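You operate a simulated robot arm through the tools that you are given. There is no shell and no other tool. Be economical: measure what you need, move in short steps, check, and stop when the job is done.

Carry out the task below with a simulated two-armed robot. There is one attempt and no reset: what you move stays moved.

## Task
Press the blotchy gold plaque again at HIGH and lay it in the rimmed tray.
Fine: switch on, hold both big buttons till DONE shows, switch off before you lift the plaque; leave the tray where it stands, and the silver plaque.

The check looks at the end state, three seconds after you hand in, the way a careful person would. Anything else that was tipped, shoved, dropped, spilled or broken makes it a failure.

## Robot
Two 6-joint arms with two-finger parallel grippers on one trunk, on a base that drives. Base frame: it is fixed to the floor where the robot stands at the start and does not move with it; the origin is under the middle of the robot, x ahead of it, y to its left, z up; the surface under the hand at the start is at about z = 80.3. Units: cm, rad, N and s.
The left shoulder is at the start at [6, 18.7, 114.7], the right one opposite. With the tool pointing down near the work surface each hand reaches from about 20 to 62 cm from the robot's upright axis, wherever it stands, measured 20 degrees to its own side. Places, roughly: rimmed tray [40, -40, 80]; silver plaque [25, 125, 75]; teal knob [50, 30, 90]; white switch [50, 0, 90]. Payload 1.57 kg a hand.
Tool frame (each hand has its own): the origin (TCP) lies between the finger pads and is the grasp point; the fingertips stand 3 cm ahead of it; z points along the fingers, y is the line along which they close. Largest opening 11 cm; finger width 2.4, thickness 1.2; the body of the gripper, 4.8 by 11.2 cm, starts 7.8 cm behind the TCP.
Orientation is that of the tool frame in the base frame, as a unit quaternion [x, y, z, w]. With the fingers straight down and closing along the base's y, the tool's x points along the base's -x, its y along +y and its z along -z.

## Interface
- The arms move only by the tool jog_arm. It takes "left_plan", "right_plan" or both (then of equal length, played together; a hand with none holds still); each is a list of rows, each a list of 7 numbers: the shift along the base's x, y, z in units of 300 mm (1.0 is 300 mm), then the turn, a rotation vector about the base's x, y, z in units of 120 degrees (1.0 is 120 degrees), then the gripper command, from -1 (fully open) to 1 (shut), values between in proportion. In form: [[dx, dy, dz, rx, ry, rz, hand], ...]. A call has 1 to 20 rows; each row is the pose to reach, as a shift and turn from the pose commanded when the call began. A call with a number of a shift or a turn outside -1 to 1 is refused whole. Each row takes 0.2 s and may step no farther than 5 cm and 0.15 rad from the row before; otherwise, or with a gripper value out of range, the whole call is refused. A pose out of reach is approached as far as the arm can. The call stops where the force on the tool passes 40 N (or 10 N more than at its start, if that is more) or the arm is blocked; 0.2 s more then pass. The fingers move at their own pace (about 15.3 cm/s each) and stop on an object; they squeeze with about 23 N. The grip force told is the motor's: it shows also when the fingers shut on nothing. Time passes only in rows, and 0.2 s behind the last, so rows that repeat a pose let the fingers close. The reply holds the time, the measured pose of the TCP, the force on the tool along the base axes, the opening and the grip force, in the units named above and with some noise, with the torque about the TCP (base axes, N m) and any sound that the robot's microphone picked up.
- Cameras (640 x 400 px; columns grow to the right, rows downward): "scene" is now at [1.82, 0.44, 169.75]; the picture's right is [-0.02, -1.00, 0.00], its down [-0.85, 0.02, -0.53] and it looks along [0.53, -0.01, -0.85] (base axes); focal length 277 px, centre (320, 200). "left" rides on the left gripper at [7, -1.6, -14.1] in its tool frame; the picture's right is [0.23, 0.97, 0.00], its down [-0.86, 0.20, -0.48] and it looks along [-0.47, 0.11, 0.88] (tool axes); focal length 222 px, centre (320, 200). "right" rides on the right gripper at [7, 1.6, -14.1] in its tool frame; the picture's right is [-0.23, 0.97, 0.00], its down [-0.86, -0.20, -0.48] and it looks along [-0.47, -0.11, 0.88] (tool axes); focal length 222 px, centre (320, 200). There is no depth. A picture from a camera that has moved, and an enlarged one, comes with that camera's place and axes in the base frame and with its lens. The place of the scene camera against the robot may be out by one fixed shift of up to 2.5 cm in any direction.
- snapshot(camera): a new picture of that camera. The clock stands still meanwhile.
- raise_lower(by): slides the trunk up (or, below 0, down) by that many cm; the arms and the scene camera ride with it, the base frame stays. It gives what a move gives, with no picture.
- base_move(legs): drives the robot by 1 to 6 legs, each [ahead, left, turn to the left] in cm, cm and rad, along the robot's own axes; the way and the turn of a leg run together, so that a leg with both is an arc; at most 150 cm and 3.142 rad a leg. The arms and the cameras ride along, it lands a little off, and it stops where it bumps. It gives what a move gives.
- pan_tilt(pan, tilt): turns the head with the scene camera to pan (to the left, within 1.501 rad either way) and tilt (down, from -0.506 to 1.204), counted from straight ahead of the robot. It gives what a move gives.
- zoom(camera, box): a new picture of the part [left, top, right, bottom] of that camera's present view, enlarged. The clock stands still meanwhile.
- close_job(): hands the job in; it is judged then, once.

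Go step by step. Nothing tells you exact positions but the pictures and the camera data: compare them with the known pose of the tool, close in by small moves and look again before you grip or let go. The budget is 120 turns and 88 pictures, counting those below and the enlarged ones. Unless the task says otherwise, let go and move clear before handing in, and close with one line.

The tools are called after "Emit:" by a JSON object that holds its "op" and its "data". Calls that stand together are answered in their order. jog_arm: Moves the arms, as the interface text tells. Its arguments: {"type":"object","properties":{"left_plan":{"type":"array"},"right_plan":{"type":"array"}},"required":[]} The other tools are called the same way: raise_lower (by) slides the trunk up or down; base_move (legs) drives the base; pan_tilt (pan, tilt) turns the head that bears the scene camera; snapshot (camera) takes a picture; zoom (camera, box) takes an enlarged picture of a part of a camera's view; close_job () hands the job in.

At the start:

```text
t: 0.0
left_position: [48.15, 28.82, 114.27]
left_tcp_rot: [0.0, 1.0, 0.0, 0.0]
left_wrist_force: [0.0, 1.1, 0.2]
left_torque: [-0.02, 0.04, 0.02]
left_gripper_width: 11.01
left_grip_force: 0.1
right_position: [48.86, -11.47, 111.81]
right_tcp_rot: [0.0, 1.0, -0.001, 0.0]
right_wrist_force: [-1.1, -0.5, 0.5]
right_torque: [0.0, 0.01, -0.01]
right_gripper_width: 11.01
right_grip_force: 0.1
trunk travel left (down, up): [-77.5, 21.5]
robot x, y, heading: [-0.0, -0.13, 0.003]
head pan, tilt: [-0.017, 1.009]
```

scene: 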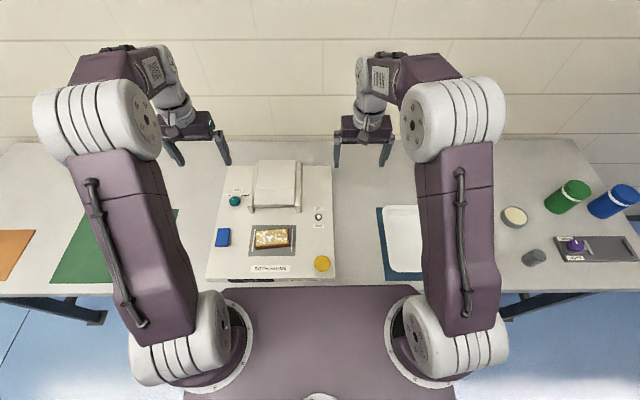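
right: 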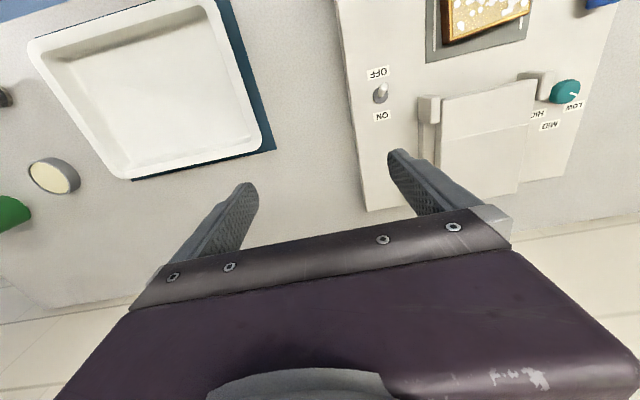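
left: 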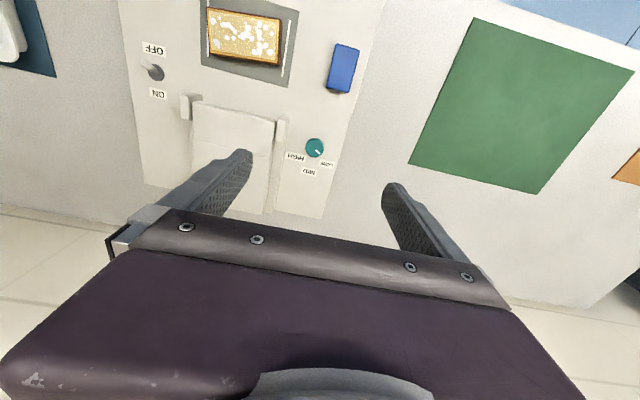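

I see a hot-press style machine in front with the gold plaque on its plate, a teal knob, an OFF/ON toggle, and blue and yellow big buttons. I'll look closer first.

Emit:
{"op": "zoom", "data": {"camera": "scene", "box": [195, 145, 345, 290]}}

Emit:
{"op": "zoom", "data": {"camera": "right", "box": [330, 0, 640, 200]}}

Emit:
{"op": "zoom", "data": {"camera": "left", "box": [120, 0, 400, 200]}}

```text
2.76 times, centred on (270, 218) of scene
camera zoom: at [1.82, 0.44, 169.75], right [-0.02, -1.0, 0.0], down [-0.85, 0.02, -0.53], along [0.53, -0.01, -0.85], focal length 764 px, centre (458, 152)
```

zoom: 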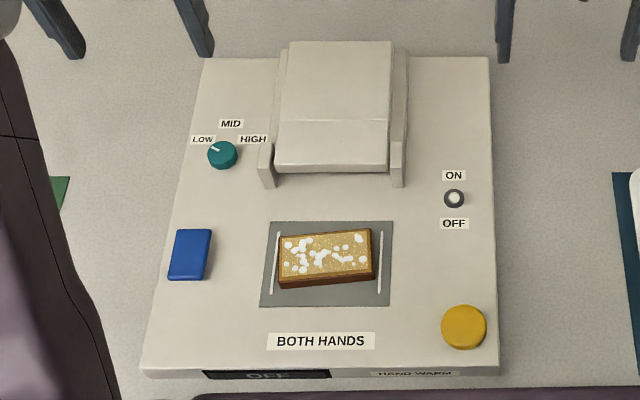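

```text
2.00 times, centred on (485, 100) of right
camera zoom: at [42.12, -9.91, 126.1], right [0.23, 0.97, 0.0], down [0.86, -0.2, 0.48], along [0.47, -0.11, -0.88], focal length 444 px, centre (-10, 400)
```

zoom: 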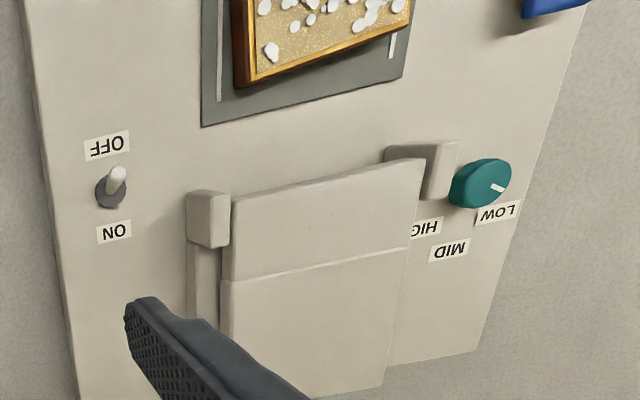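

```text
2.00 times, centred on (260, 100) of left
camera zoom: at [41.38, 27.35, 128.41], right [-0.23, 0.97, 0.0], down [0.86, 0.2, 0.48], along [0.47, 0.11, -0.88], focal length 444 px, centre (440, 400)
```

zoom: 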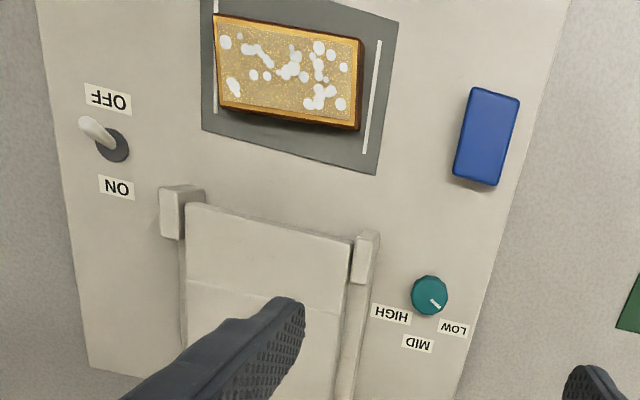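

The knob top is at about (53, 29, 85.5) pointing to LOW. The toggle tip is at about (45.5, -0.5, 86.6), leaning to OFF. Both hands go to hover: left over the knob, turned 50°, and right in front of the switch with fingers shut.

Emit:
{"op": "jog_arm", "data": {"left_plan": [[0.024, 0.001, -0.087, 0, 0, 0.0595, -0.09], [0.047, 0.002, -0.174, 0, 0, 0.119, -0.09], [0.071, 0.003, -0.261, 0, 0, 0.1786, -0.09], [0.094, 0.003, -0.349, 0, 0, 0.238, -0.09], [0.118, 0.004, -0.436, 0, 0, 0.2976, -0.09], [0.141, 0.005, -0.523, 0, 0, 0.357, -0.09], [0.165, 0.006, -0.61, 0, 0, 0.4167, -0.09]], "right_plan": [[-0.037, 0.052, -0.075, 0, 0, 0, 1], [-0.075, 0.105, -0.15, 0, 0, 0, 1], [-0.112, 0.157, -0.226, 0, 0, 0, 1], [-0.15, 0.21, -0.3, 0, 0, 0, 1], [-0.187, 0.262, -0.376, 0, 0, 0, 1], [-0.225, 0.315, -0.45, 0, 0, 0, 1], [-0.262, 0.367, -0.527, 0, 0, 0, 1]]}}

Emit:
{"op": "snapshot", "data": {"camera": "left"}}

Emit:
{"op": "snapshot", "data": {"camera": "right"}}

Emit:
{"op": "snapshot", "data": {"camera": "scene"}}

```text
t: 1.6
left_position: [53.01, 29.06, 95.96]
left_tcp_rot: [-0.423, 0.906, 0.0, 0.0]
left_wrist_force: [-0.3, 0.2, -0.7]
left_torque: [-0.06, -0.01, -0.03]
left_gripper_width: 5.99
left_grip_force: 0.0
right_position: [41.29, -0.73, 95.59]
right_tcp_rot: [0.0, 1.0, 0.0, -0.002]
right_wrist_force: [-1.3, 0.0, -0.3]
right_torque: [0.0, 0.0, 0.01]
right_gripper_width: 0.0
right_grip_force: 21.9
trunk travel left (down, up): [-77.5, 21.5]
robot x, y, heading: [0.04, 0.12, 0.001]
head pan, tilt: [-0.017, 1.009]
```

```text
81 pictures are left
camera left: at [49.95, 22.73, 110.06], right [-0.89, 0.45, 0.0], down [0.4, 0.78, 0.48], along [0.21, 0.43, -0.88], focal length 222 px, centre (320, 200)
```

left: 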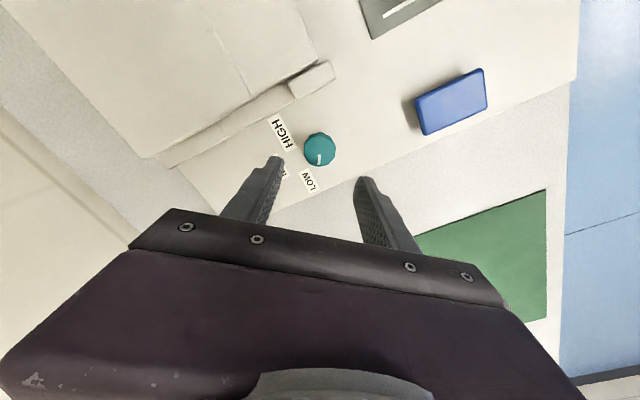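

```text
80 pictures are left
camera right: at [34.44, 0.99, 110.02], right [0.23, 0.97, 0.0], down [0.86, -0.2, 0.48], along [0.46, -0.11, -0.88], focal length 222 px, centre (320, 200)
```

right: 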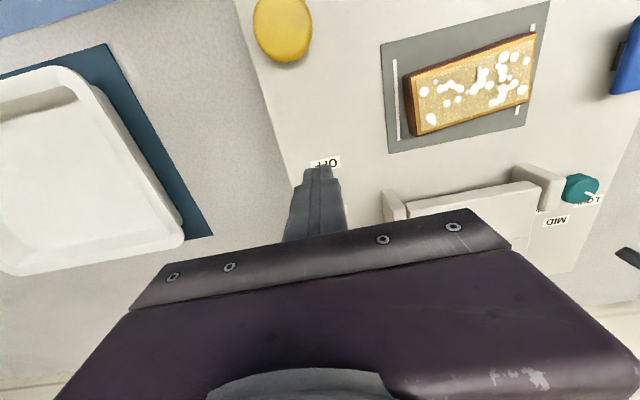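

```text
79 pictures are left
camera scene: at [1.99, 0.56, 169.75], right [-0.02, -1.0, 0.0], down [-0.85, 0.01, -0.53], along [0.53, -0.01, -0.85], focal length 277 px, centre (320, 200)
```

scene: 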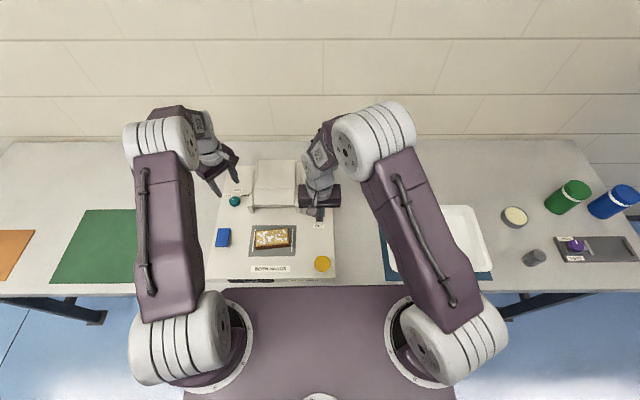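

Both hovers agree with my estimates. I lower both: left around the knob, right just in front of the toggle.

Emit:
{"op": "jog_arm", "data": {"left_plan": [[-0.003, -0.006, -0.08, 0, 0, 0, -0.09], [-0.003, -0.006, -0.16, 0, 0, 0, -0.09], [-0.003, -0.006, -0.24, 0, 0, 0, -0.09], [-0.003, -0.006, -0.305, 0, 0, 0, -0.09]], "right_plan": [[-0.01, 0.01, -0.07, 0, 0, 0, 1], [-0.01, 0.01, -0.14, 0, 0, 0, 1], [-0.01, 0.01, -0.2, 0, 0, 0, 1], [-0.01, 0.01, -0.26, 0, 0, 0, 1]]}}

Emit:
{"op": "snapshot", "data": {"camera": "left"}}

Emit:
{"op": "snapshot", "data": {"camera": "right"}}

```text
t: 2.6
left_position: [52.92, 28.87, 86.93]
left_tcp_rot: [-0.423, 0.906, -0.001, 0.001]
left_wrist_force: [0.4, -0.1, 1.3]
left_torque: [0.02, -0.03, -0.03]
left_gripper_width: 6.01
left_grip_force: 0.2
right_position: [40.77, -0.37, 88.15]
right_tcp_rot: [0.0, 1.0, -0.001, 0.001]
right_wrist_force: [-0.2, 0.5, -0.5]
right_torque: [0.04, -0.01, 0.03]
right_gripper_width: 0.0
right_grip_force: 21.7
trunk travel left (down, up): [-77.5, 21.5]
robot x, y, heading: [0.07, 0.21, -0.0]
head pan, tilt: [-0.017, 1.009]
```

```text
78 pictures are left
camera left: at [49.83, 22.5, 101.17], right [-0.89, 0.45, 0.0], down [0.4, 0.78, 0.48], along [0.22, 0.43, -0.88], focal length 222 px, centre (320, 200)
```

left: 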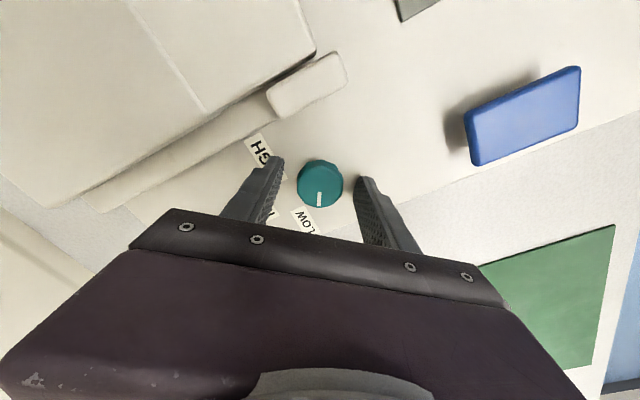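

```text
77 pictures are left
camera right: at [33.88, 1.32, 102.4], right [0.23, 0.97, 0.0], down [0.85, -0.2, 0.48], along [0.47, -0.11, -0.88], focal length 222 px, centre (320, 200)
```

right: 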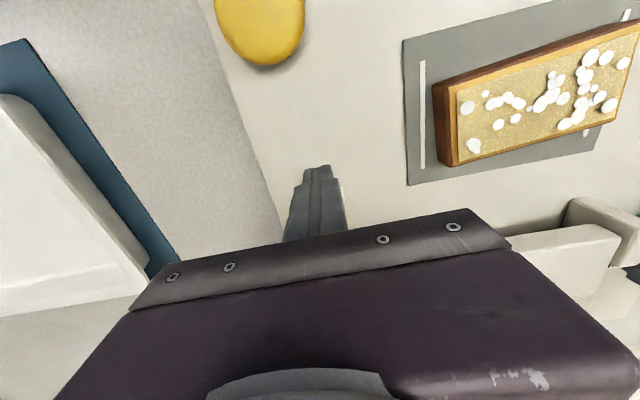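

The fingers straddle the knob. I close on it and turn it clockwise 100°, then check the pointer.

Emit:
{"op": "jog_arm", "data": {"left_plan": [[0, -0.006, -0.005, 0, 0, 0, 0.2], [0, -0.006, -0.005, 0, 0, 0, 1], [0, -0.006, -0.005, 0, 0, 0, 1], [0, -0.006, -0.005, 0, 0, -0.0694, 1], [0, -0.006, -0.005, 0, 0, -0.1389, 1], [0, -0.006, -0.005, 0, 0, -0.2083, 1], [0, -0.006, -0.005, 0, 0, -0.2778, 1], [0, -0.006, -0.005, 0, 0, -0.3472, 1], [0, -0.006, -0.005, 0, 0, -0.4167, 1], [0, -0.006, -0.005, 0, 0, -0.4861, 1], [0, -0.006, -0.005, 0, 0, -0.5556, 1], [0, -0.006, -0.005, 0, 0, -0.625, 1], [0, -0.006, -0.005, 0, 0, -0.6944, 1], [0, -0.006, -0.005, 0, 0, -0.7639, 1], [0, -0.006, -0.005, 0, 0, -0.8333, 1]]}}

Emit:
{"op": "snapshot", "data": {"camera": "left"}}

Emit:
{"op": "zoom", "data": {"camera": "scene", "box": [195, 155, 335, 285]}}

```text
t: 4.7
left_position: [52.82, 28.93, 87.09]
left_tcp_rot: [0.028, 1.0, 0.001, 0.002]
left_wrist_force: [-9.7, 8.5, 18.5]
left_torque: [-0.65, 0.84, -0.18]
left_gripper_width: 3.54
left_grip_force: 42.3
right_position: [40.47, -0.3, 88.15]
right_tcp_rot: [-0.001, 1.0, 0.0, 0.002]
right_wrist_force: [0.0, 0.3, 0.2]
right_torque: [0.01, -0.05, 0.03]
right_gripper_width: 0.01
right_grip_force: 21.6
trunk travel left (down, up): [-77.5, 21.5]
robot x, y, heading: [-0.16, 0.04, 0.003]
head pan, tilt: [-0.017, 1.009]
stopped in row 10 (left hand): the force on the tool passed its limit at 54 N (the readings are from after the stop); the commanded pose is now the measured one
```

```text
76 pictures are left
camera left: at [45.82, 27.75, 101.15], right [-0.17, 0.99, 0.0], down [0.86, 0.15, 0.48], along [0.47, 0.08, -0.88], focal length 222 px, centre (320, 200)
```

left: 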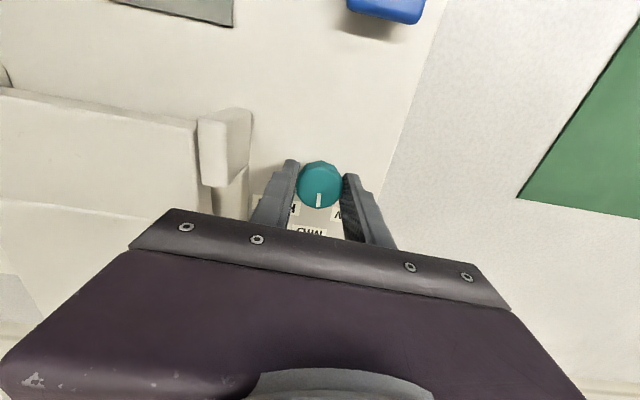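

```text
3.08 times, centred on (265, 220) of scene
camera zoom: at [1.3, 0.31, 169.71], right [-0.02, -1.0, 0.0], down [-0.84, 0.01, -0.54], along [0.54, -0.01, -0.84], focal length 852 px, centre (489, 138)
```

zoom: 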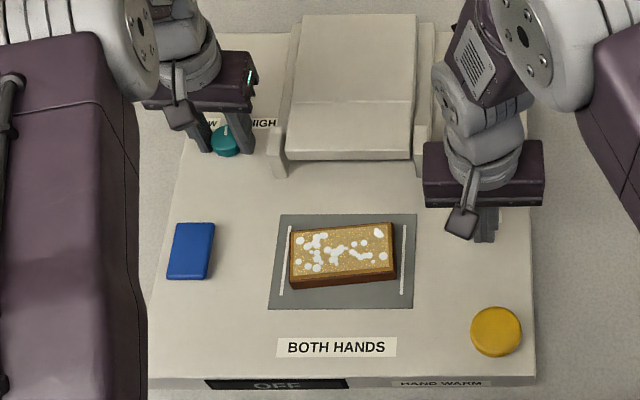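

The knob has turned to MID; the stop came from side load. I release slightly, recentre, regrip and turn on.

Emit:
{"op": "jog_arm", "data": {"left_plan": [[0, 0, 0, 0, 0, 0, 0.1], [0, 0, 0.005, 0, 0, 0, 0.1], [0, 0, 0.005, 0, 0, 0, 0.1]]}}

Emit:
{"op": "snapshot", "data": {"camera": "left"}}

```text
t: 5.5
left_position: [52.98, 28.85, 86.97]
left_tcp_rot: [0.029, 1.0, 0.0, 0.003]
left_wrist_force: [-4.5, -1.0, 6.6]
left_torque: [0.24, 0.2, 0.09]
left_gripper_width: 4.96
left_grip_force: 0.3
right_position: [40.89, -0.28, 88.14]
right_tcp_rot: [0.0, 1.0, -0.001, 0.001]
right_wrist_force: [0.3, -0.8, -0.2]
right_torque: [0.0, -0.04, 0.04]
right_gripper_width: 0.0
right_grip_force: 21.8
trunk travel left (down, up): [-77.5, 21.5]
robot x, y, heading: [0.25, -0.04, 0.001]
head pan, tilt: [-0.017, 1.009]
```

```text
74 pictures are left
camera left: at [45.97, 27.64, 101.15], right [-0.17, 0.99, 0.0], down [0.86, 0.15, 0.48], along [0.48, 0.08, -0.88], focal length 222 px, centre (320, 200)
```

left: 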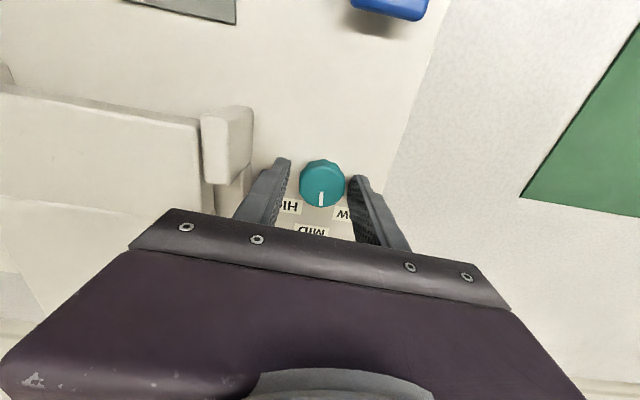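

Emit:
{"op": "jog_arm", "data": {"left_plan": [[0, 0, 0.012, 0, 0, 0, 0.1], [0, 0, 0.012, 0, 0, 0, 0.1]]}}

```text
t: 6.1
left_position: [53.01, 28.95, 87.28]
left_tcp_rot: [0.029, 1.0, 0.001, 0.002]
left_wrist_force: [-0.3, -0.5, 0.2]
left_torque: [0.0, -0.02, -0.02]
left_gripper_width: 4.94
left_grip_force: 0.0
right_position: [40.78, -0.3, 88.12]
right_tcp_rot: [0.0, 1.0, 0.0, 0.001]
right_wrist_force: [-0.1, -0.7, 0.3]
right_torque: [0.01, 0.02, 0.05]
right_gripper_width: 0.01
right_grip_force: 21.0
trunk travel left (down, up): [-77.5, 21.5]
robot x, y, heading: [0.0, -0.06, 0.002]
head pan, tilt: [-0.017, 1.009]
```

Forces are clean now: the fingertips had been touching the housing. I grip and turn a further 55°.

Emit:
{"op": "jog_arm", "data": {"left_plan": [[0, 0, 0, 0, 0, 0, 1], [0, 0, 0, 0, 0, 0, 1], [0, 0, 0, 0, 0, -0.057, 1], [0, 0, 0, 0, 0, -0.115, 1], [0, 0, 0, 0, 0, -0.172, 1], [0, 0, 0, 0, 0, -0.229, 1], [0, 0, 0, 0, 0, -0.286, 1], [0, 0, 0, 0, 0, -0.344, 1], [0, 0, 0, 0, 0, -0.4, 1], [0, 0, 0, 0, 0, -0.458, 1]]}}

Emit:
{"op": "snapshot", "data": {"camera": "left"}}

```text
t: 8.3
left_position: [53.02, 29.04, 87.44]
left_tcp_rot: [0.488, 0.873, 0.0, 0.002]
left_wrist_force: [-4.7, 4.8, 8.4]
left_torque: [0.6, 0.59, 0.01]
left_gripper_width: 3.53
left_grip_force: 42.3
right_position: [40.66, -0.23, 88.15]
right_tcp_rot: [0.0, 1.0, 0.0, 0.001]
right_wrist_force: [-0.3, -0.8, -0.7]
right_torque: [0.02, -0.01, -0.02]
right_gripper_width: 0.0
right_grip_force: 21.6
trunk travel left (down, up): [-77.5, 21.5]
robot x, y, heading: [-0.07, 0.27, 0.005]
head pan, tilt: [-0.017, 1.009]
```

```text
73 pictures are left
camera left: at [48.05, 34.1, 101.51], right [0.71, 0.7, 0.0], down [0.62, -0.62, 0.48], along [0.34, -0.34, -0.88], focal length 222 px, centre (320, 200)
```

left: 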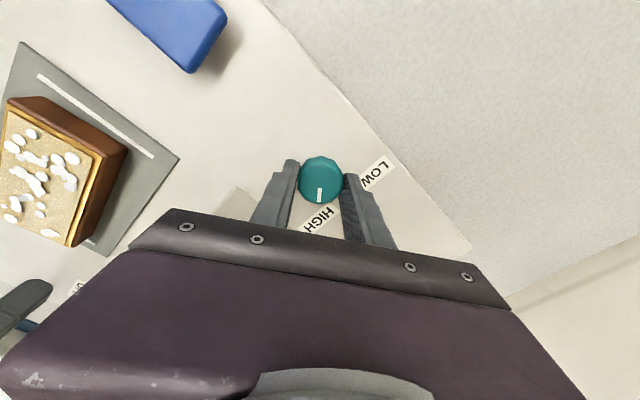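

The pointer lines up with HIGH. I nudge it about 4° more to seat it, release, and rise to check.

Emit:
{"op": "jog_arm", "data": {"left_plan": [[0, 0, 0, 0, 0, -0.035, 1], [0, 0, 0, 0, 0, -0.035, 1], [0, 0, 0, 0, 0, -0.035, 0.1], [0, 0, 0, 0, 0, -0.035, 0.1], [0, 0, 0.1, 0, 0, -0.035, 0.1], [0, 0, 0.25, 0, 0, -0.035, 0.1], [0, 0, 0.4, 0, 0, -0.035, 0.1]]}}

Emit:
{"op": "zoom", "data": {"camera": "left", "box": [220, 50, 420, 200]}}

```text
t: 9.9
left_position: [53.09, 28.98, 99.49]
left_tcp_rot: [0.519, 0.855, -0.001, 0.001]
left_wrist_force: [-0.5, -0.2, -0.3]
left_torque: [0.01, -0.02, 0.0]
left_gripper_width: 4.96
left_grip_force: 0.1
right_position: [40.67, -0.25, 88.08]
right_tcp_rot: [0.0, 1.0, 0.0, 0.0]
right_wrist_force: [-0.3, -0.5, -0.8]
right_torque: [0.02, -0.01, 0.02]
right_gripper_width: 0.0
right_grip_force: 20.8
trunk travel left (down, up): [-77.5, 21.5]
robot x, y, heading: [-0.34, -0.22, 0.004]
head pan, tilt: [-0.017, 1.009]
```

```text
2.67 times, centred on (320, 125) of left
camera zoom: at [48.64, 34.44, 113.7], right [0.76, 0.65, 0.0], down [0.57, -0.67, 0.48], along [0.31, -0.37, -0.88], focal length 592 px, centre (320, 400)
```

zoom: 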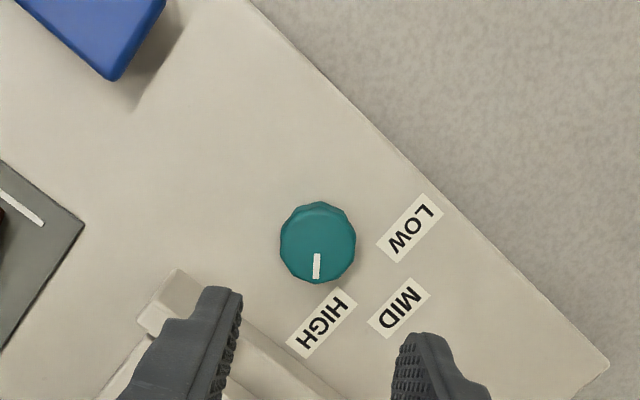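

The knob points at HIGH. Now I push the toggle toward ON (+x) with the right fingertips.

Emit:
{"op": "jog_arm", "data": {"right_plan": [[0.04, -0.006, 0, 0, 0, 0, 1], [0.08, -0.006, 0, 0, 0, 0, 1], [0.11, -0.006, 0, 0, 0, 0, 1], [0.14, -0.006, 0, 0, 0, 0, 1], [0.17, -0.006, 0, 0, 0, 0, 1], [0.2, -0.006, 0, 0, 0, 0, 1], [0.22, -0.006, 0, 0, 0, 0, 1]]}}

Emit:
{"op": "zoom", "data": {"camera": "scene", "box": [195, 155, 335, 285]}}

```text
t: 11.4
left_position: [52.99, 28.96, 99.63]
left_tcp_rot: [0.519, 0.855, 0.0, 0.002]
left_wrist_force: [0.1, -0.2, -0.4]
left_torque: [-0.01, 0.05, 0.0]
left_gripper_width: 4.94
left_grip_force: 0.0
right_position: [45.41, -0.56, 87.74]
right_tcp_rot: [-0.001, 1.0, -0.005, -0.016]
right_wrist_force: [-25.2, 1.8, 20.3]
right_torque: [0.14, 0.61, -0.03]
right_gripper_width: 0.0
right_grip_force: 21.0
trunk travel left (down, up): [-77.5, 21.5]
robot x, y, heading: [-0.49, 0.18, 0.003]
head pan, tilt: [-0.017, 1.009]
stopped in row 7 (right hand): the force on the tool passed its limit at 45 N (the readings are from after the stop); the commanded pose is now the measured one
```

```text
3.08 times, centred on (265, 220) of scene
camera zoom: at [1.42, 0.49, 169.79], right [-0.02, -1.0, 0.0], down [-0.84, 0.01, -0.54], along [0.54, -0.01, -0.84], focal length 852 px, centre (489, 138)
```

zoom: 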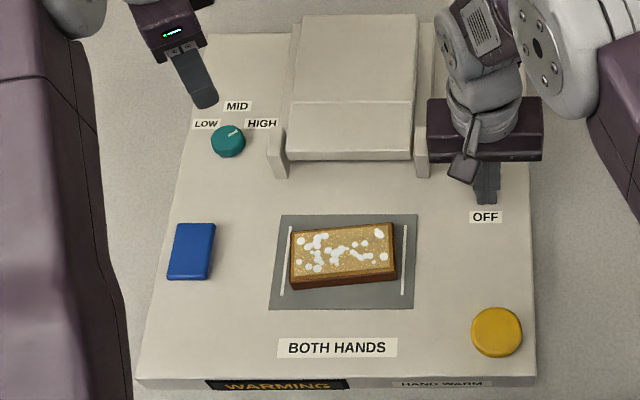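

The display says WARMING and the knob reads HIGH. I withdraw the right hand and bring both hands above the two buttons with the fingers shut.

Emit:
{"op": "jog_arm", "data": {"left_plan": [[-0.05, 0.008, 0, 0, 0, 0.058, 1], [-0.1, 0.016, -0.02, 0, 0, 0.116, 1], [-0.15, 0.024, -0.05, 0, 0, 0.174, 1], [-0.2, 0.032, -0.08, 0, 0, 0.232, 1], [-0.25, 0.04, -0.1, 0, 0, 0.29, 1], [-0.3, 0.048, -0.12, 0, 0, 0.348, 1], [-0.35, 0.056, -0.15, 0, 0, 0.406, 1], [-0.4, 0.064, -0.18, 0, 0, 0.464, 1], [-0.463, 0.07, -0.2, 0, 0, 0.521, 1]], "right_plan": [[-0.08, 0, 0, 0, 0, 0, 1], [-0.15, 0, 0.05, 0, 0, 0, 1], [-0.2, 0, 0.12, 0, 0, 0, 1], [-0.25, -0.01, 0.2, 0, 0, 0, 1], [-0.3, -0.015, 0.2, 0, 0, 0, 1], [-0.35, -0.02, 0.2, 0, 0, 0, 1], [-0.41, -0.025, 0.2, 0, 0, 0, 1], [-0.47, -0.03, 0.2, 0, 0, 0, 1], [-0.52, -0.03, 0.2, 0, 0, 0, 1]]}}

Emit:
{"op": "snapshot", "data": {"camera": "left"}}

Emit:
{"op": "snapshot", "data": {"camera": "right"}}

Emit:
{"op": "zoom", "data": {"camera": "scene", "box": [195, 155, 345, 295]}}

```text
t: 13.4
left_position: [39.36, 31.11, 93.46]
left_tcp_rot: [-0.002, 1.0, 0.0, 0.002]
left_wrist_force: [1.0, 0.3, 0.9]
left_torque: [0.01, -0.03, 0.01]
left_gripper_width: 0.0
left_grip_force: 21.8
right_position: [30.24, -1.42, 93.59]
right_tcp_rot: [-0.001, 1.0, -0.003, -0.01]
right_wrist_force: [-0.4, 0.7, -0.8]
right_torque: [-0.01, -0.01, 0.0]
right_gripper_width: 0.01
right_grip_force: 20.7
trunk travel left (down, up): [-77.5, 21.5]
robot x, y, heading: [-0.38, 0.26, 0.001]
head pan, tilt: [-0.017, 1.009]
```

```text
70 pictures are left
camera left: at [32.4, 29.66, 107.6], right [-0.23, 0.97, 0.0], down [0.85, 0.2, 0.48], along [0.47, 0.11, -0.88], focal length 222 px, centre (320, 200)
```

left: 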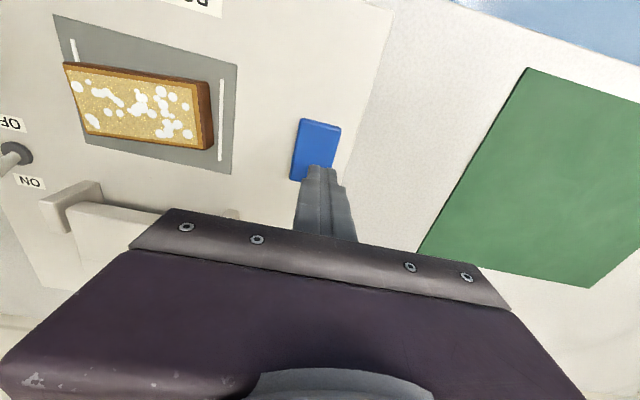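

```text
69 pictures are left
camera right: at [23.63, 0.3, 108.1], right [0.23, 0.97, -0.01], down [0.86, -0.2, 0.46], along [0.45, -0.11, -0.89], focal length 222 px, centre (320, 200)
```

right: 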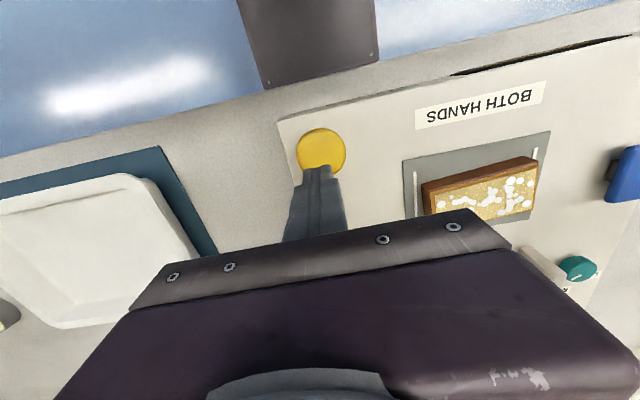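

```text
2.86 times, centred on (270, 225) of scene
camera zoom: at [1.63, 0.48, 169.75], right [-0.02, -1.0, 0.0], down [-0.85, 0.01, -0.53], along [0.53, -0.01, -0.85], focal length 791 px, centre (463, 129)
```

zoom: 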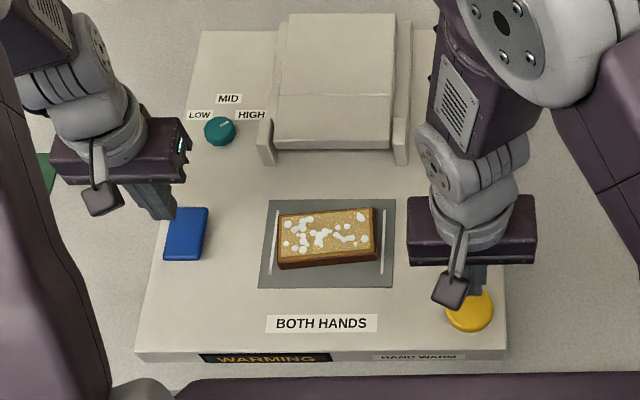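

Targets: blue at (38.7, 30.9), yellow at (29.6, -1.2). I hover just over them while the press warms up.

Emit:
{"op": "jog_arm", "data": {"left_plan": [[-0.022, -0.007, -0.06, 0, 0, 0, 1], [-0.022, -0.007, -0.115, 0, 0, 0, 1], [-0.022, -0.007, -0.115, 0, 0, 0, 1], [-0.022, -0.007, -0.115, 0, 0, 0, 1], [-0.022, -0.007, -0.115, 0, 0, 0, 1], [-0.022, -0.007, -0.115, 0, 0, 0, 1], [-0.022, -0.007, -0.115, 0, 0, 0, 1], [-0.022, -0.007, -0.115, 0, 0, 0, 1]], "right_plan": [[-0.021, 0.007, -0.06, 0, 0, 0, 1], [-0.021, 0.007, -0.115, 0, 0, 0, 1], [-0.021, 0.007, -0.115, 0, 0, 0, 1], [-0.021, 0.007, -0.115, 0, 0, 0, 1], [-0.021, 0.007, -0.115, 0, 0, 0, 1], [-0.021, 0.007, -0.115, 0, 0, 0, 1], [-0.021, 0.007, -0.115, 0, 0, 0, 1], [-0.021, 0.007, -0.115, 0, 0, 0, 1]]}}

Emit:
{"op": "snapshot", "data": {"camera": "scene"}}

Emit:
{"op": "snapshot", "data": {"camera": "right"}}

Emit:
{"op": "zoom", "data": {"camera": "scene", "box": [215, 245, 345, 295]}}

```text
t: 15.2
left_position: [38.79, 30.79, 89.93]
left_tcp_rot: [0.0, 1.0, 0.001, 0.001]
left_wrist_force: [-0.1, 0.2, -0.7]
left_torque: [-0.01, -0.02, -0.01]
left_gripper_width: 0.01
left_grip_force: 21.5
right_position: [29.7, -1.1, 90.2]
right_tcp_rot: [0.0, 1.0, -0.003, -0.011]
right_wrist_force: [0.0, 0.1, -0.6]
right_torque: [0.04, 0.04, -0.01]
right_gripper_width: 0.0
right_grip_force: 21.2
trunk travel left (down, up): [-77.5, 21.5]
robot x, y, heading: [-0.15, 0.31, -0.001]
head pan, tilt: [-0.017, 1.009]
```

```text
67 pictures are left
camera scene: at [1.76, 0.46, 169.75], right [-0.02, -1.0, 0.0], down [-0.85, 0.01, -0.53], along [0.53, -0.01, -0.85], focal length 277 px, centre (320, 200)
```

scene: 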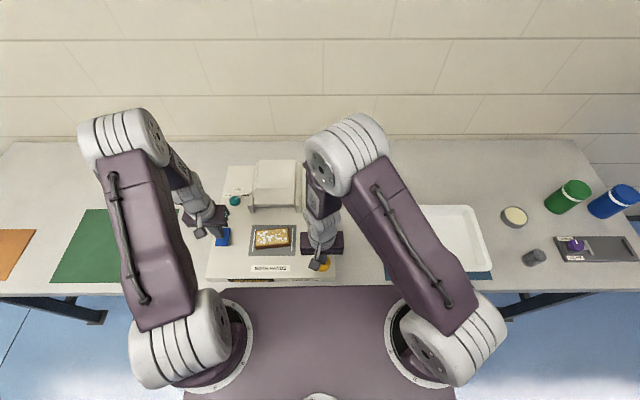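

```text
66 pictures are left
camera right: at [23.17, 0.55, 104.61], right [0.23, 0.97, -0.01], down [0.87, -0.2, 0.46], along [0.45, -0.11, -0.89], focal length 222 px, centre (320, 200)
```

right: 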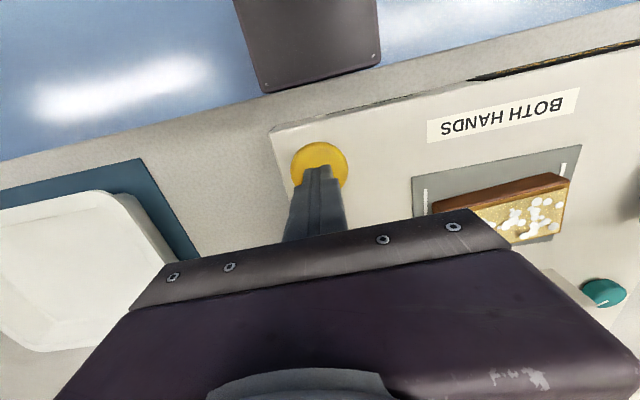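

```text
4.92 times, centred on (280, 270) of scene
camera zoom: at [1.76, 0.46, 169.75], right [-0.02, -1.0, 0.0], down [-0.85, 0.01, -0.53], along [0.53, -0.01, -0.85], focal length 1363 px, centre (517, -145)
```

zoom: 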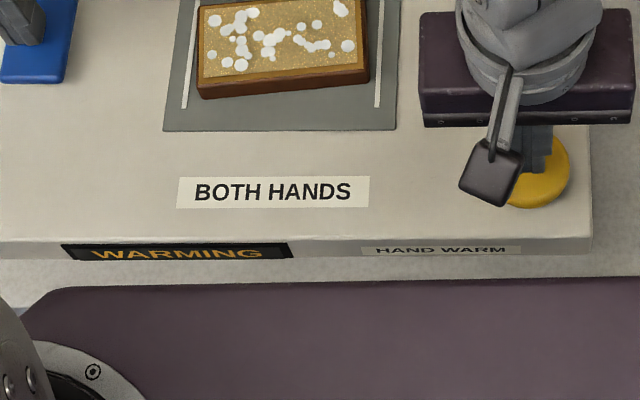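

Still WARMING; I wait 4 s.

Emit:
{"op": "jog_arm", "data": {"left_plan": [[0, 0, 0, 0, 0, 0, 1], [0, 0, 0, 0, 0, 0, 1], [0, 0, 0, 0, 0, 0, 1], [0, 0, 0, 0, 0, 0, 1], [0, 0, 0, 0, 0, 0, 1], [0, 0, 0, 0, 0, 0, 1], [0, 0, 0, 0, 0, 0, 1], [0, 0, 0, 0, 0, 0, 1], [0, 0, 0, 0, 0, 0, 1], [0, 0, 0, 0, 0, 0, 1], [0, 0, 0, 0, 0, 0, 1], [0, 0, 0, 0, 0, 0, 1], [0, 0, 0, 0, 0, 0, 1], [0, 0, 0, 0, 0, 0, 1], [0, 0, 0, 0, 0, 0, 1], [0, 0, 0, 0, 0, 0, 1], [0, 0, 0, 0, 0, 0, 1], [0, 0, 0, 0, 0, 0, 1], [0, 0, 0, 0, 0, 0, 1], [0, 0, 0, 0, 0, 0, 1]]}}

Emit:
{"op": "zoom", "data": {"camera": "scene", "box": [215, 245, 345, 295]}}

```text
t: 19.4
left_position: [38.83, 30.78, 89.81]
left_tcp_rot: [0.0, 1.0, 0.001, 0.002]
left_wrist_force: [0.4, -1.0, 0.2]
left_torque: [0.0, 0.0, -0.01]
left_gripper_width: 0.0
left_grip_force: 21.2
right_position: [29.72, -1.22, 90.19]
right_tcp_rot: [-0.001, 1.0, -0.003, -0.01]
right_wrist_force: [0.3, 0.6, 0.4]
right_torque: [0.0, -0.02, -0.01]
right_gripper_width: 0.0
right_grip_force: 20.8
trunk travel left (down, up): [-77.5, 21.5]
robot x, y, heading: [-0.05, -0.24, 0.005]
head pan, tilt: [-0.017, 1.009]
```

```text
4.92 times, centred on (280, 270) of scene
camera zoom: at [1.75, 0.46, 169.75], right [-0.02, -1.0, 0.0], down [-0.85, 0.01, -0.53], along [0.53, -0.01, -0.85], focal length 1363 px, centre (517, -145)
```

zoom: 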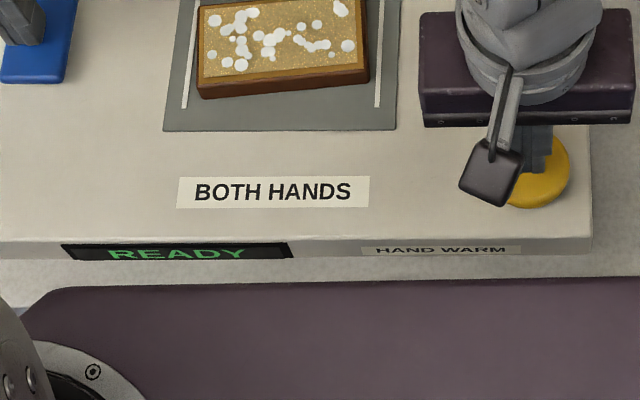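

READY is shown. I press both buttons down together in small steps.

Emit:
{"op": "jog_arm", "data": {"left_plan": [[0, 0, -0.02, 0, 0, 0, 1], [0, 0, -0.035, 0, 0, 0, 1], [0, 0, -0.045, 0, 0, 0, 1], [0, 0, -0.055, 0, 0, 0, 1], [0, 0, -0.065, 0, 0, 0, 1], [0, 0, -0.07, 0, 0, 0, 1]], "right_plan": [[0, 0, -0.03, 0, 0, 0, 1], [0, 0, -0.045, 0, 0, 0, 1], [0, 0, -0.055, 0, 0, 0, 1], [0, 0, -0.065, 0, 0, 0, 1], [0, 0, -0.075, 0, 0, 0, 1], [0, 0, -0.08, 0, 0, 0, 1]]}}

Emit:
{"op": "zoom", "data": {"camera": "scene", "box": [195, 155, 345, 295]}}

```text
t: 20.9
left_position: [38.56, 30.84, 88.2]
left_tcp_rot: [-0.001, 1.0, 0.002, 0.005]
left_wrist_force: [2.7, 10.4, 22.3]
left_torque: [0.31, 0.03, -0.08]
left_gripper_width: 0.02
left_grip_force: 21.3
right_position: [29.75, -1.17, 88.05]
right_tcp_rot: [0.001, 1.0, -0.002, -0.008]
right_wrist_force: [9.2, -9.7, 38.6]
right_torque: [-0.32, -0.57, -0.05]
right_gripper_width: 0.0
right_grip_force: 20.8
trunk travel left (down, up): [-77.5, 21.5]
robot x, y, heading: [-0.05, 0.2, -0.002]
head pan, tilt: [-0.017, 1.009]
```

```text
2.86 times, centred on (270, 225) of scene
camera zoom: at [1.39, 0.26, 169.84], right [-0.02, -1.0, 0.0], down [-0.84, 0.02, -0.54], along [0.54, -0.01, -0.84], focal length 791 px, centre (463, 129)
```

zoom: 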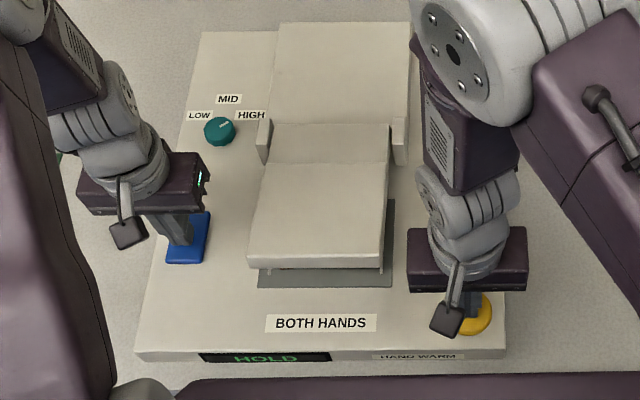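

The head has closed and shows HOLD. I keep both pressed.

Emit:
{"op": "jog_arm", "data": {"left_plan": [[0, 0, 0, 0, 0, 0, 1], [0, 0, 0, 0, 0, 0, 1], [0, 0, 0, 0, 0, 0, 1], [0, 0, 0, 0, 0, 0, 1], [0, 0, 0, 0, 0, 0, 1], [0, 0, 0, 0, 0, 0, 1], [0, 0, 0, 0, 0, 0, 1], [0, 0, 0, 0, 0, 0, 1], [0, 0, 0, 0, 0, 0, 1], [0, 0, 0, 0, 0, 0, 1]]}}

Emit:
{"op": "zoom", "data": {"camera": "scene", "box": [195, 155, 345, 295]}}

```text
t: 23.1
left_position: [38.71, 30.78, 88.07]
left_tcp_rot: [0.0, 1.0, 0.001, 0.003]
left_wrist_force: [11.7, 1.3, 35.9]
left_torque: [0.06, -0.26, -0.02]
left_gripper_width: 0.0
left_grip_force: 21.2
right_position: [29.76, -1.04, 87.86]
right_tcp_rot: [0.0, 1.0, -0.002, -0.007]
right_wrist_force: [13.4, 4.5, 47.1]
right_torque: [0.15, -0.78, 0.05]
right_gripper_width: 0.0
right_grip_force: 21.7
trunk travel left (down, up): [-77.5, 21.5]
robot x, y, heading: [-0.3, 0.23, -0.001]
head pan, tilt: [-0.017, 1.009]
```

```text
2.86 times, centred on (270, 225) of scene
camera zoom: at [1.42, 0.28, 169.77], right [-0.02, -1.0, 0.0], down [-0.84, 0.02, -0.54], along [0.54, -0.01, -0.84], focal length 791 px, centre (463, 129)
```

zoom: 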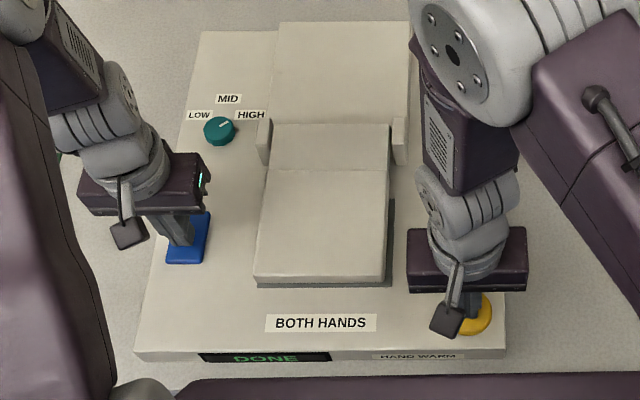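

DONE shows. I release both buttons by raising straight up and look.

Emit:
{"op": "jog_arm", "data": {"left_plan": [[0, 0, 0.1, 0, 0, 0, 1], [0, 0, 0.2, 0, 0, 0, 1], [0, 0, 0.35, 0, 0, 0, 1], [0, 0, 0.4, 0, 0, 0, 1], [0, 0, 0.4, 0, 0, 0, 1]], "right_plan": [[0, 0, 0.1, 0, 0, 0, 1], [0, 0, 0.2, 0, 0, 0, 1], [0, 0, 0.35, 0, 0, 0, 1], [0, 0, 0.4, 0, 0, 0, 1], [0, 0, 0.4, 0, 0, 0, 1]]}}

Emit:
{"op": "zoom", "data": {"camera": "scene", "box": [195, 155, 345, 295]}}

Emit:
{"op": "snapshot", "data": {"camera": "right"}}

Emit:
{"op": "snapshot", "data": {"camera": "left"}}

```text
t: 24.2
left_position: [38.72, 30.99, 99.69]
left_tcp_rot: [-0.001, 1.0, 0.0, 0.001]
left_wrist_force: [0.7, 0.4, 0.4]
left_torque: [-0.03, -0.02, -0.01]
left_gripper_width: 0.0
left_grip_force: 21.1
right_position: [29.9, -1.3, 99.67]
right_tcp_rot: [0.0, 1.0, -0.005, -0.011]
right_wrist_force: [-0.1, -0.4, 0.3]
right_torque: [0.02, 0.02, 0.05]
right_gripper_width: 0.0
right_grip_force: 21.1
trunk travel left (down, up): [-77.5, 21.5]
robot x, y, heading: [0.11, -0.05, -0.003]
head pan, tilt: [-0.017, 1.009]
```

```text
2.86 times, centred on (270, 225) of scene
camera zoom: at [1.82, 0.51, 169.74], right [-0.02, -1.0, 0.0], down [-0.85, 0.01, -0.53], along [0.53, -0.01, -0.85], focal length 791 px, centre (463, 129)
```

zoom: 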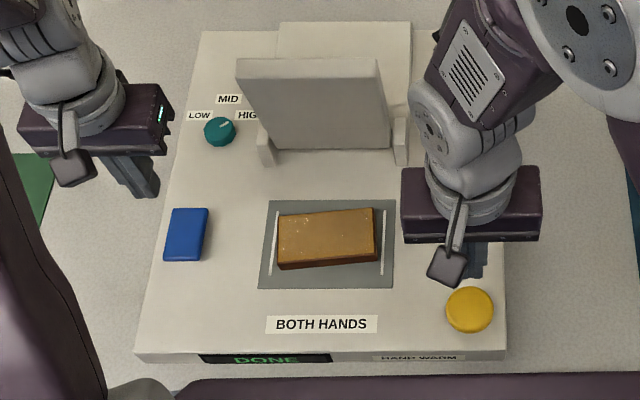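

```text
60 pictures are left
camera right: at [23.27, 0.43, 114.12], right [0.23, 0.97, -0.01], down [0.87, -0.2, 0.46], along [0.45, -0.12, -0.89], focal length 222 px, centre (320, 200)
```

right: 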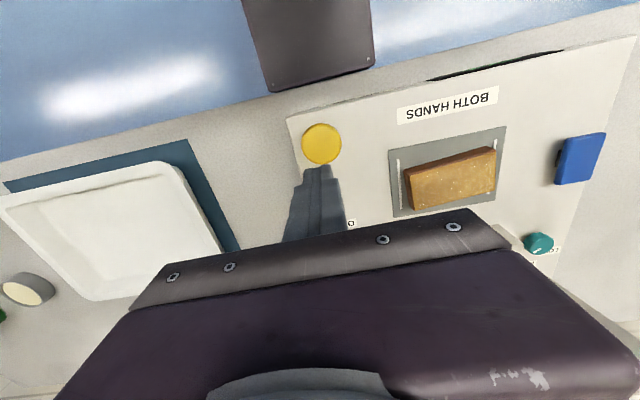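

```text
59 pictures are left
camera left: at [31.9, 29.38, 113.84], right [-0.23, 0.97, 0.0], down [0.85, 0.2, 0.48], along [0.47, 0.11, -0.88], focal length 222 px, centre (320, 200)
```

left: 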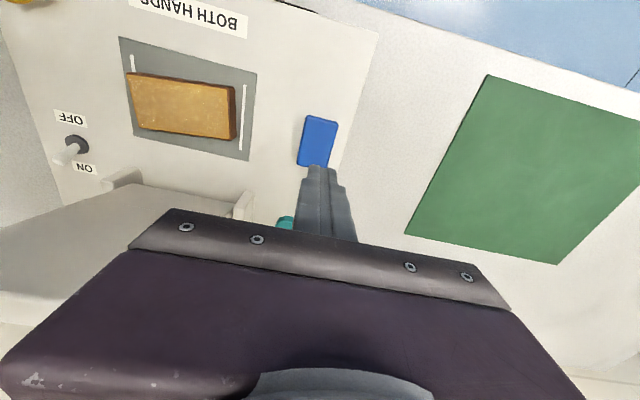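

The plaque is now evenly gold and the head is opening. The right hand goes beyond the toggle, high, to pull it back to OFF.

Emit:
{"op": "jog_arm", "data": {"right_plan": [[0.1, 0, 0, 0, 0, 0, 1], [0.22, 0, 0, 0, 0, 0, 1], [0.36, 0, 0, 0, 0, 0, 1], [0.5, 0, 0, 0, 0, 0, 1], [0.62, 0, 0, 0, 0, 0, 1], [0.72, 0, 0, 0, 0, 0, 1], [0.77, 0, 0, 0, 0, 0, 1]]}}

Emit:
{"op": "snapshot", "data": {"camera": "right"}}

Emit:
{"op": "snapshot", "data": {"camera": "left"}}

Emit:
{"op": "zoom", "data": {"camera": "scene", "box": [195, 135, 375, 295]}}

```text
t: 25.9
left_position: [38.69, 30.97, 99.6]
left_tcp_rot: [0.0, 1.0, 0.0, 0.001]
left_wrist_force: [-0.3, -0.2, 0.6]
left_torque: [0.01, -0.01, -0.01]
left_gripper_width: 0.03
left_grip_force: 21.1
right_position: [52.74, -1.32, 100.02]
right_tcp_rot: [0.0, 1.0, -0.003, -0.011]
right_wrist_force: [-0.6, 0.1, 0.8]
right_torque: [-0.01, 0.01, 0.03]
right_gripper_width: 0.0
right_grip_force: 20.9
trunk travel left (down, up): [-77.5, 21.5]
robot x, y, heading: [-0.12, 0.06, 0.001]
head pan, tilt: [-0.017, 1.009]
```

```text
58 pictures are left
camera right: at [46.16, 0.41, 114.49], right [0.23, 0.97, -0.01], down [0.87, -0.2, 0.46], along [0.45, -0.11, -0.89], focal length 222 px, centre (320, 200)
```

right: 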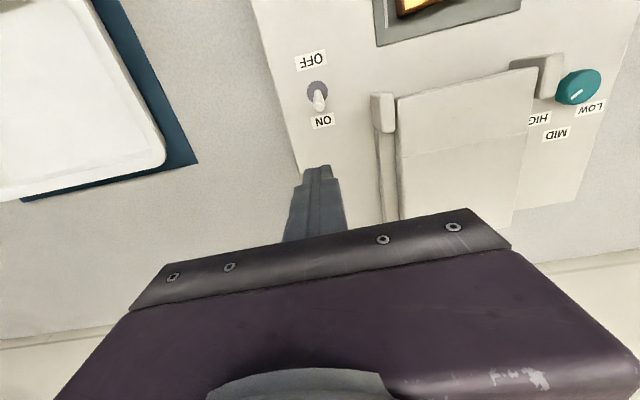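

```text
57 pictures are left
camera left: at [31.91, 29.35, 113.83], right [-0.23, 0.97, 0.0], down [0.85, 0.2, 0.48], along [0.47, 0.11, -0.88], focal length 222 px, centre (320, 200)
```

left: 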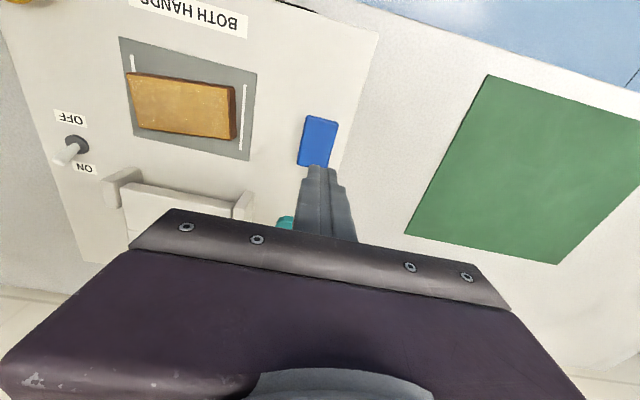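

```text
2.50 times, centred on (285, 215) of scene
camera zoom: at [1.82, 0.46, 169.75], right [-0.02, -1.0, 0.0], down [-0.85, 0.01, -0.53], along [0.53, -0.01, -0.85], focal length 692 px, centre (408, 162)
```

zoom: 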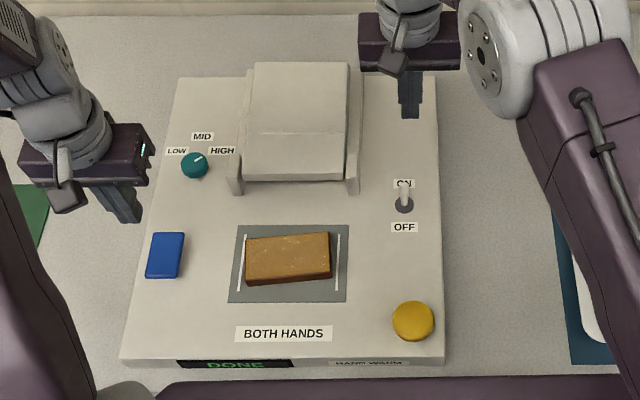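

The head is back up, and the toggle leans to ON with its tip at x≈48.2. I descend behind it and pull it toward me.

Emit:
{"op": "jog_arm", "data": {"right_plan": [[0, 0.02, -0.12, 0, 0, 0, 1], [0, 0.02, -0.24, 0, 0, 0, 1], [0, 0.02, -0.34, 0, 0, 0, 1], [0, 0.02, -0.4, 0, 0, 0, 1], [-0.04, 0.02, -0.4, 0, 0, 0, 1], [-0.07, 0.02, -0.4, 0, 0, 0, 1], [-0.1, 0.02, -0.4, 0, 0, 0, 1], [-0.125, 0.02, -0.4, 0, 0, 0, 1], [-0.15, 0.02, -0.4, 0, 0, 0, 1], [-0.165, 0.02, -0.4, 0, 0, 0, 1]]}}

Emit:
{"op": "zoom", "data": {"camera": "scene", "box": [195, 135, 375, 295]}}

```text
t: 28.1
left_position: [38.86, 30.94, 99.67]
left_tcp_rot: [0.0, 1.0, 0.001, 0.001]
left_wrist_force: [0.4, 0.1, -0.2]
left_torque: [-0.03, 0.01, -0.02]
left_gripper_width: 0.02
left_grip_force: 21.3
right_position: [48.15, -0.6, 87.75]
right_tcp_rot: [0.0, 1.0, -0.003, -0.009]
right_wrist_force: [10.4, -2.5, 5.5]
right_torque: [-0.15, -0.2, -0.01]
right_gripper_width: 0.0
right_grip_force: 21.3
trunk travel left (down, up): [-77.5, 21.5]
robot x, y, heading: [0.06, 0.21, 0.003]
head pan, tilt: [-0.017, 1.009]
```

```text
2.50 times, centred on (285, 215) of scene
camera zoom: at [1.98, 0.39, 169.76], right [-0.02, -1.0, 0.0], down [-0.85, 0.01, -0.53], along [0.53, -0.01, -0.85], focal length 692 px, centre (408, 162)
```

zoom: 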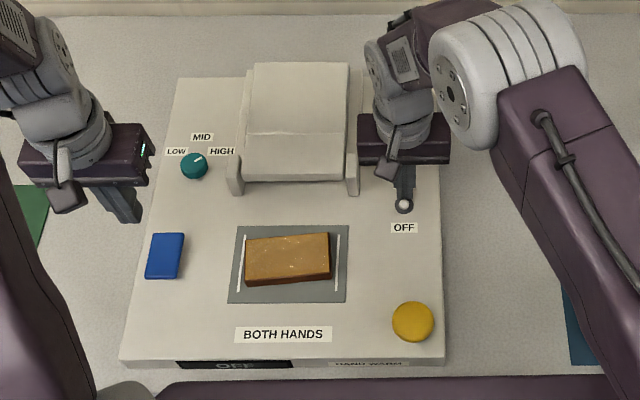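

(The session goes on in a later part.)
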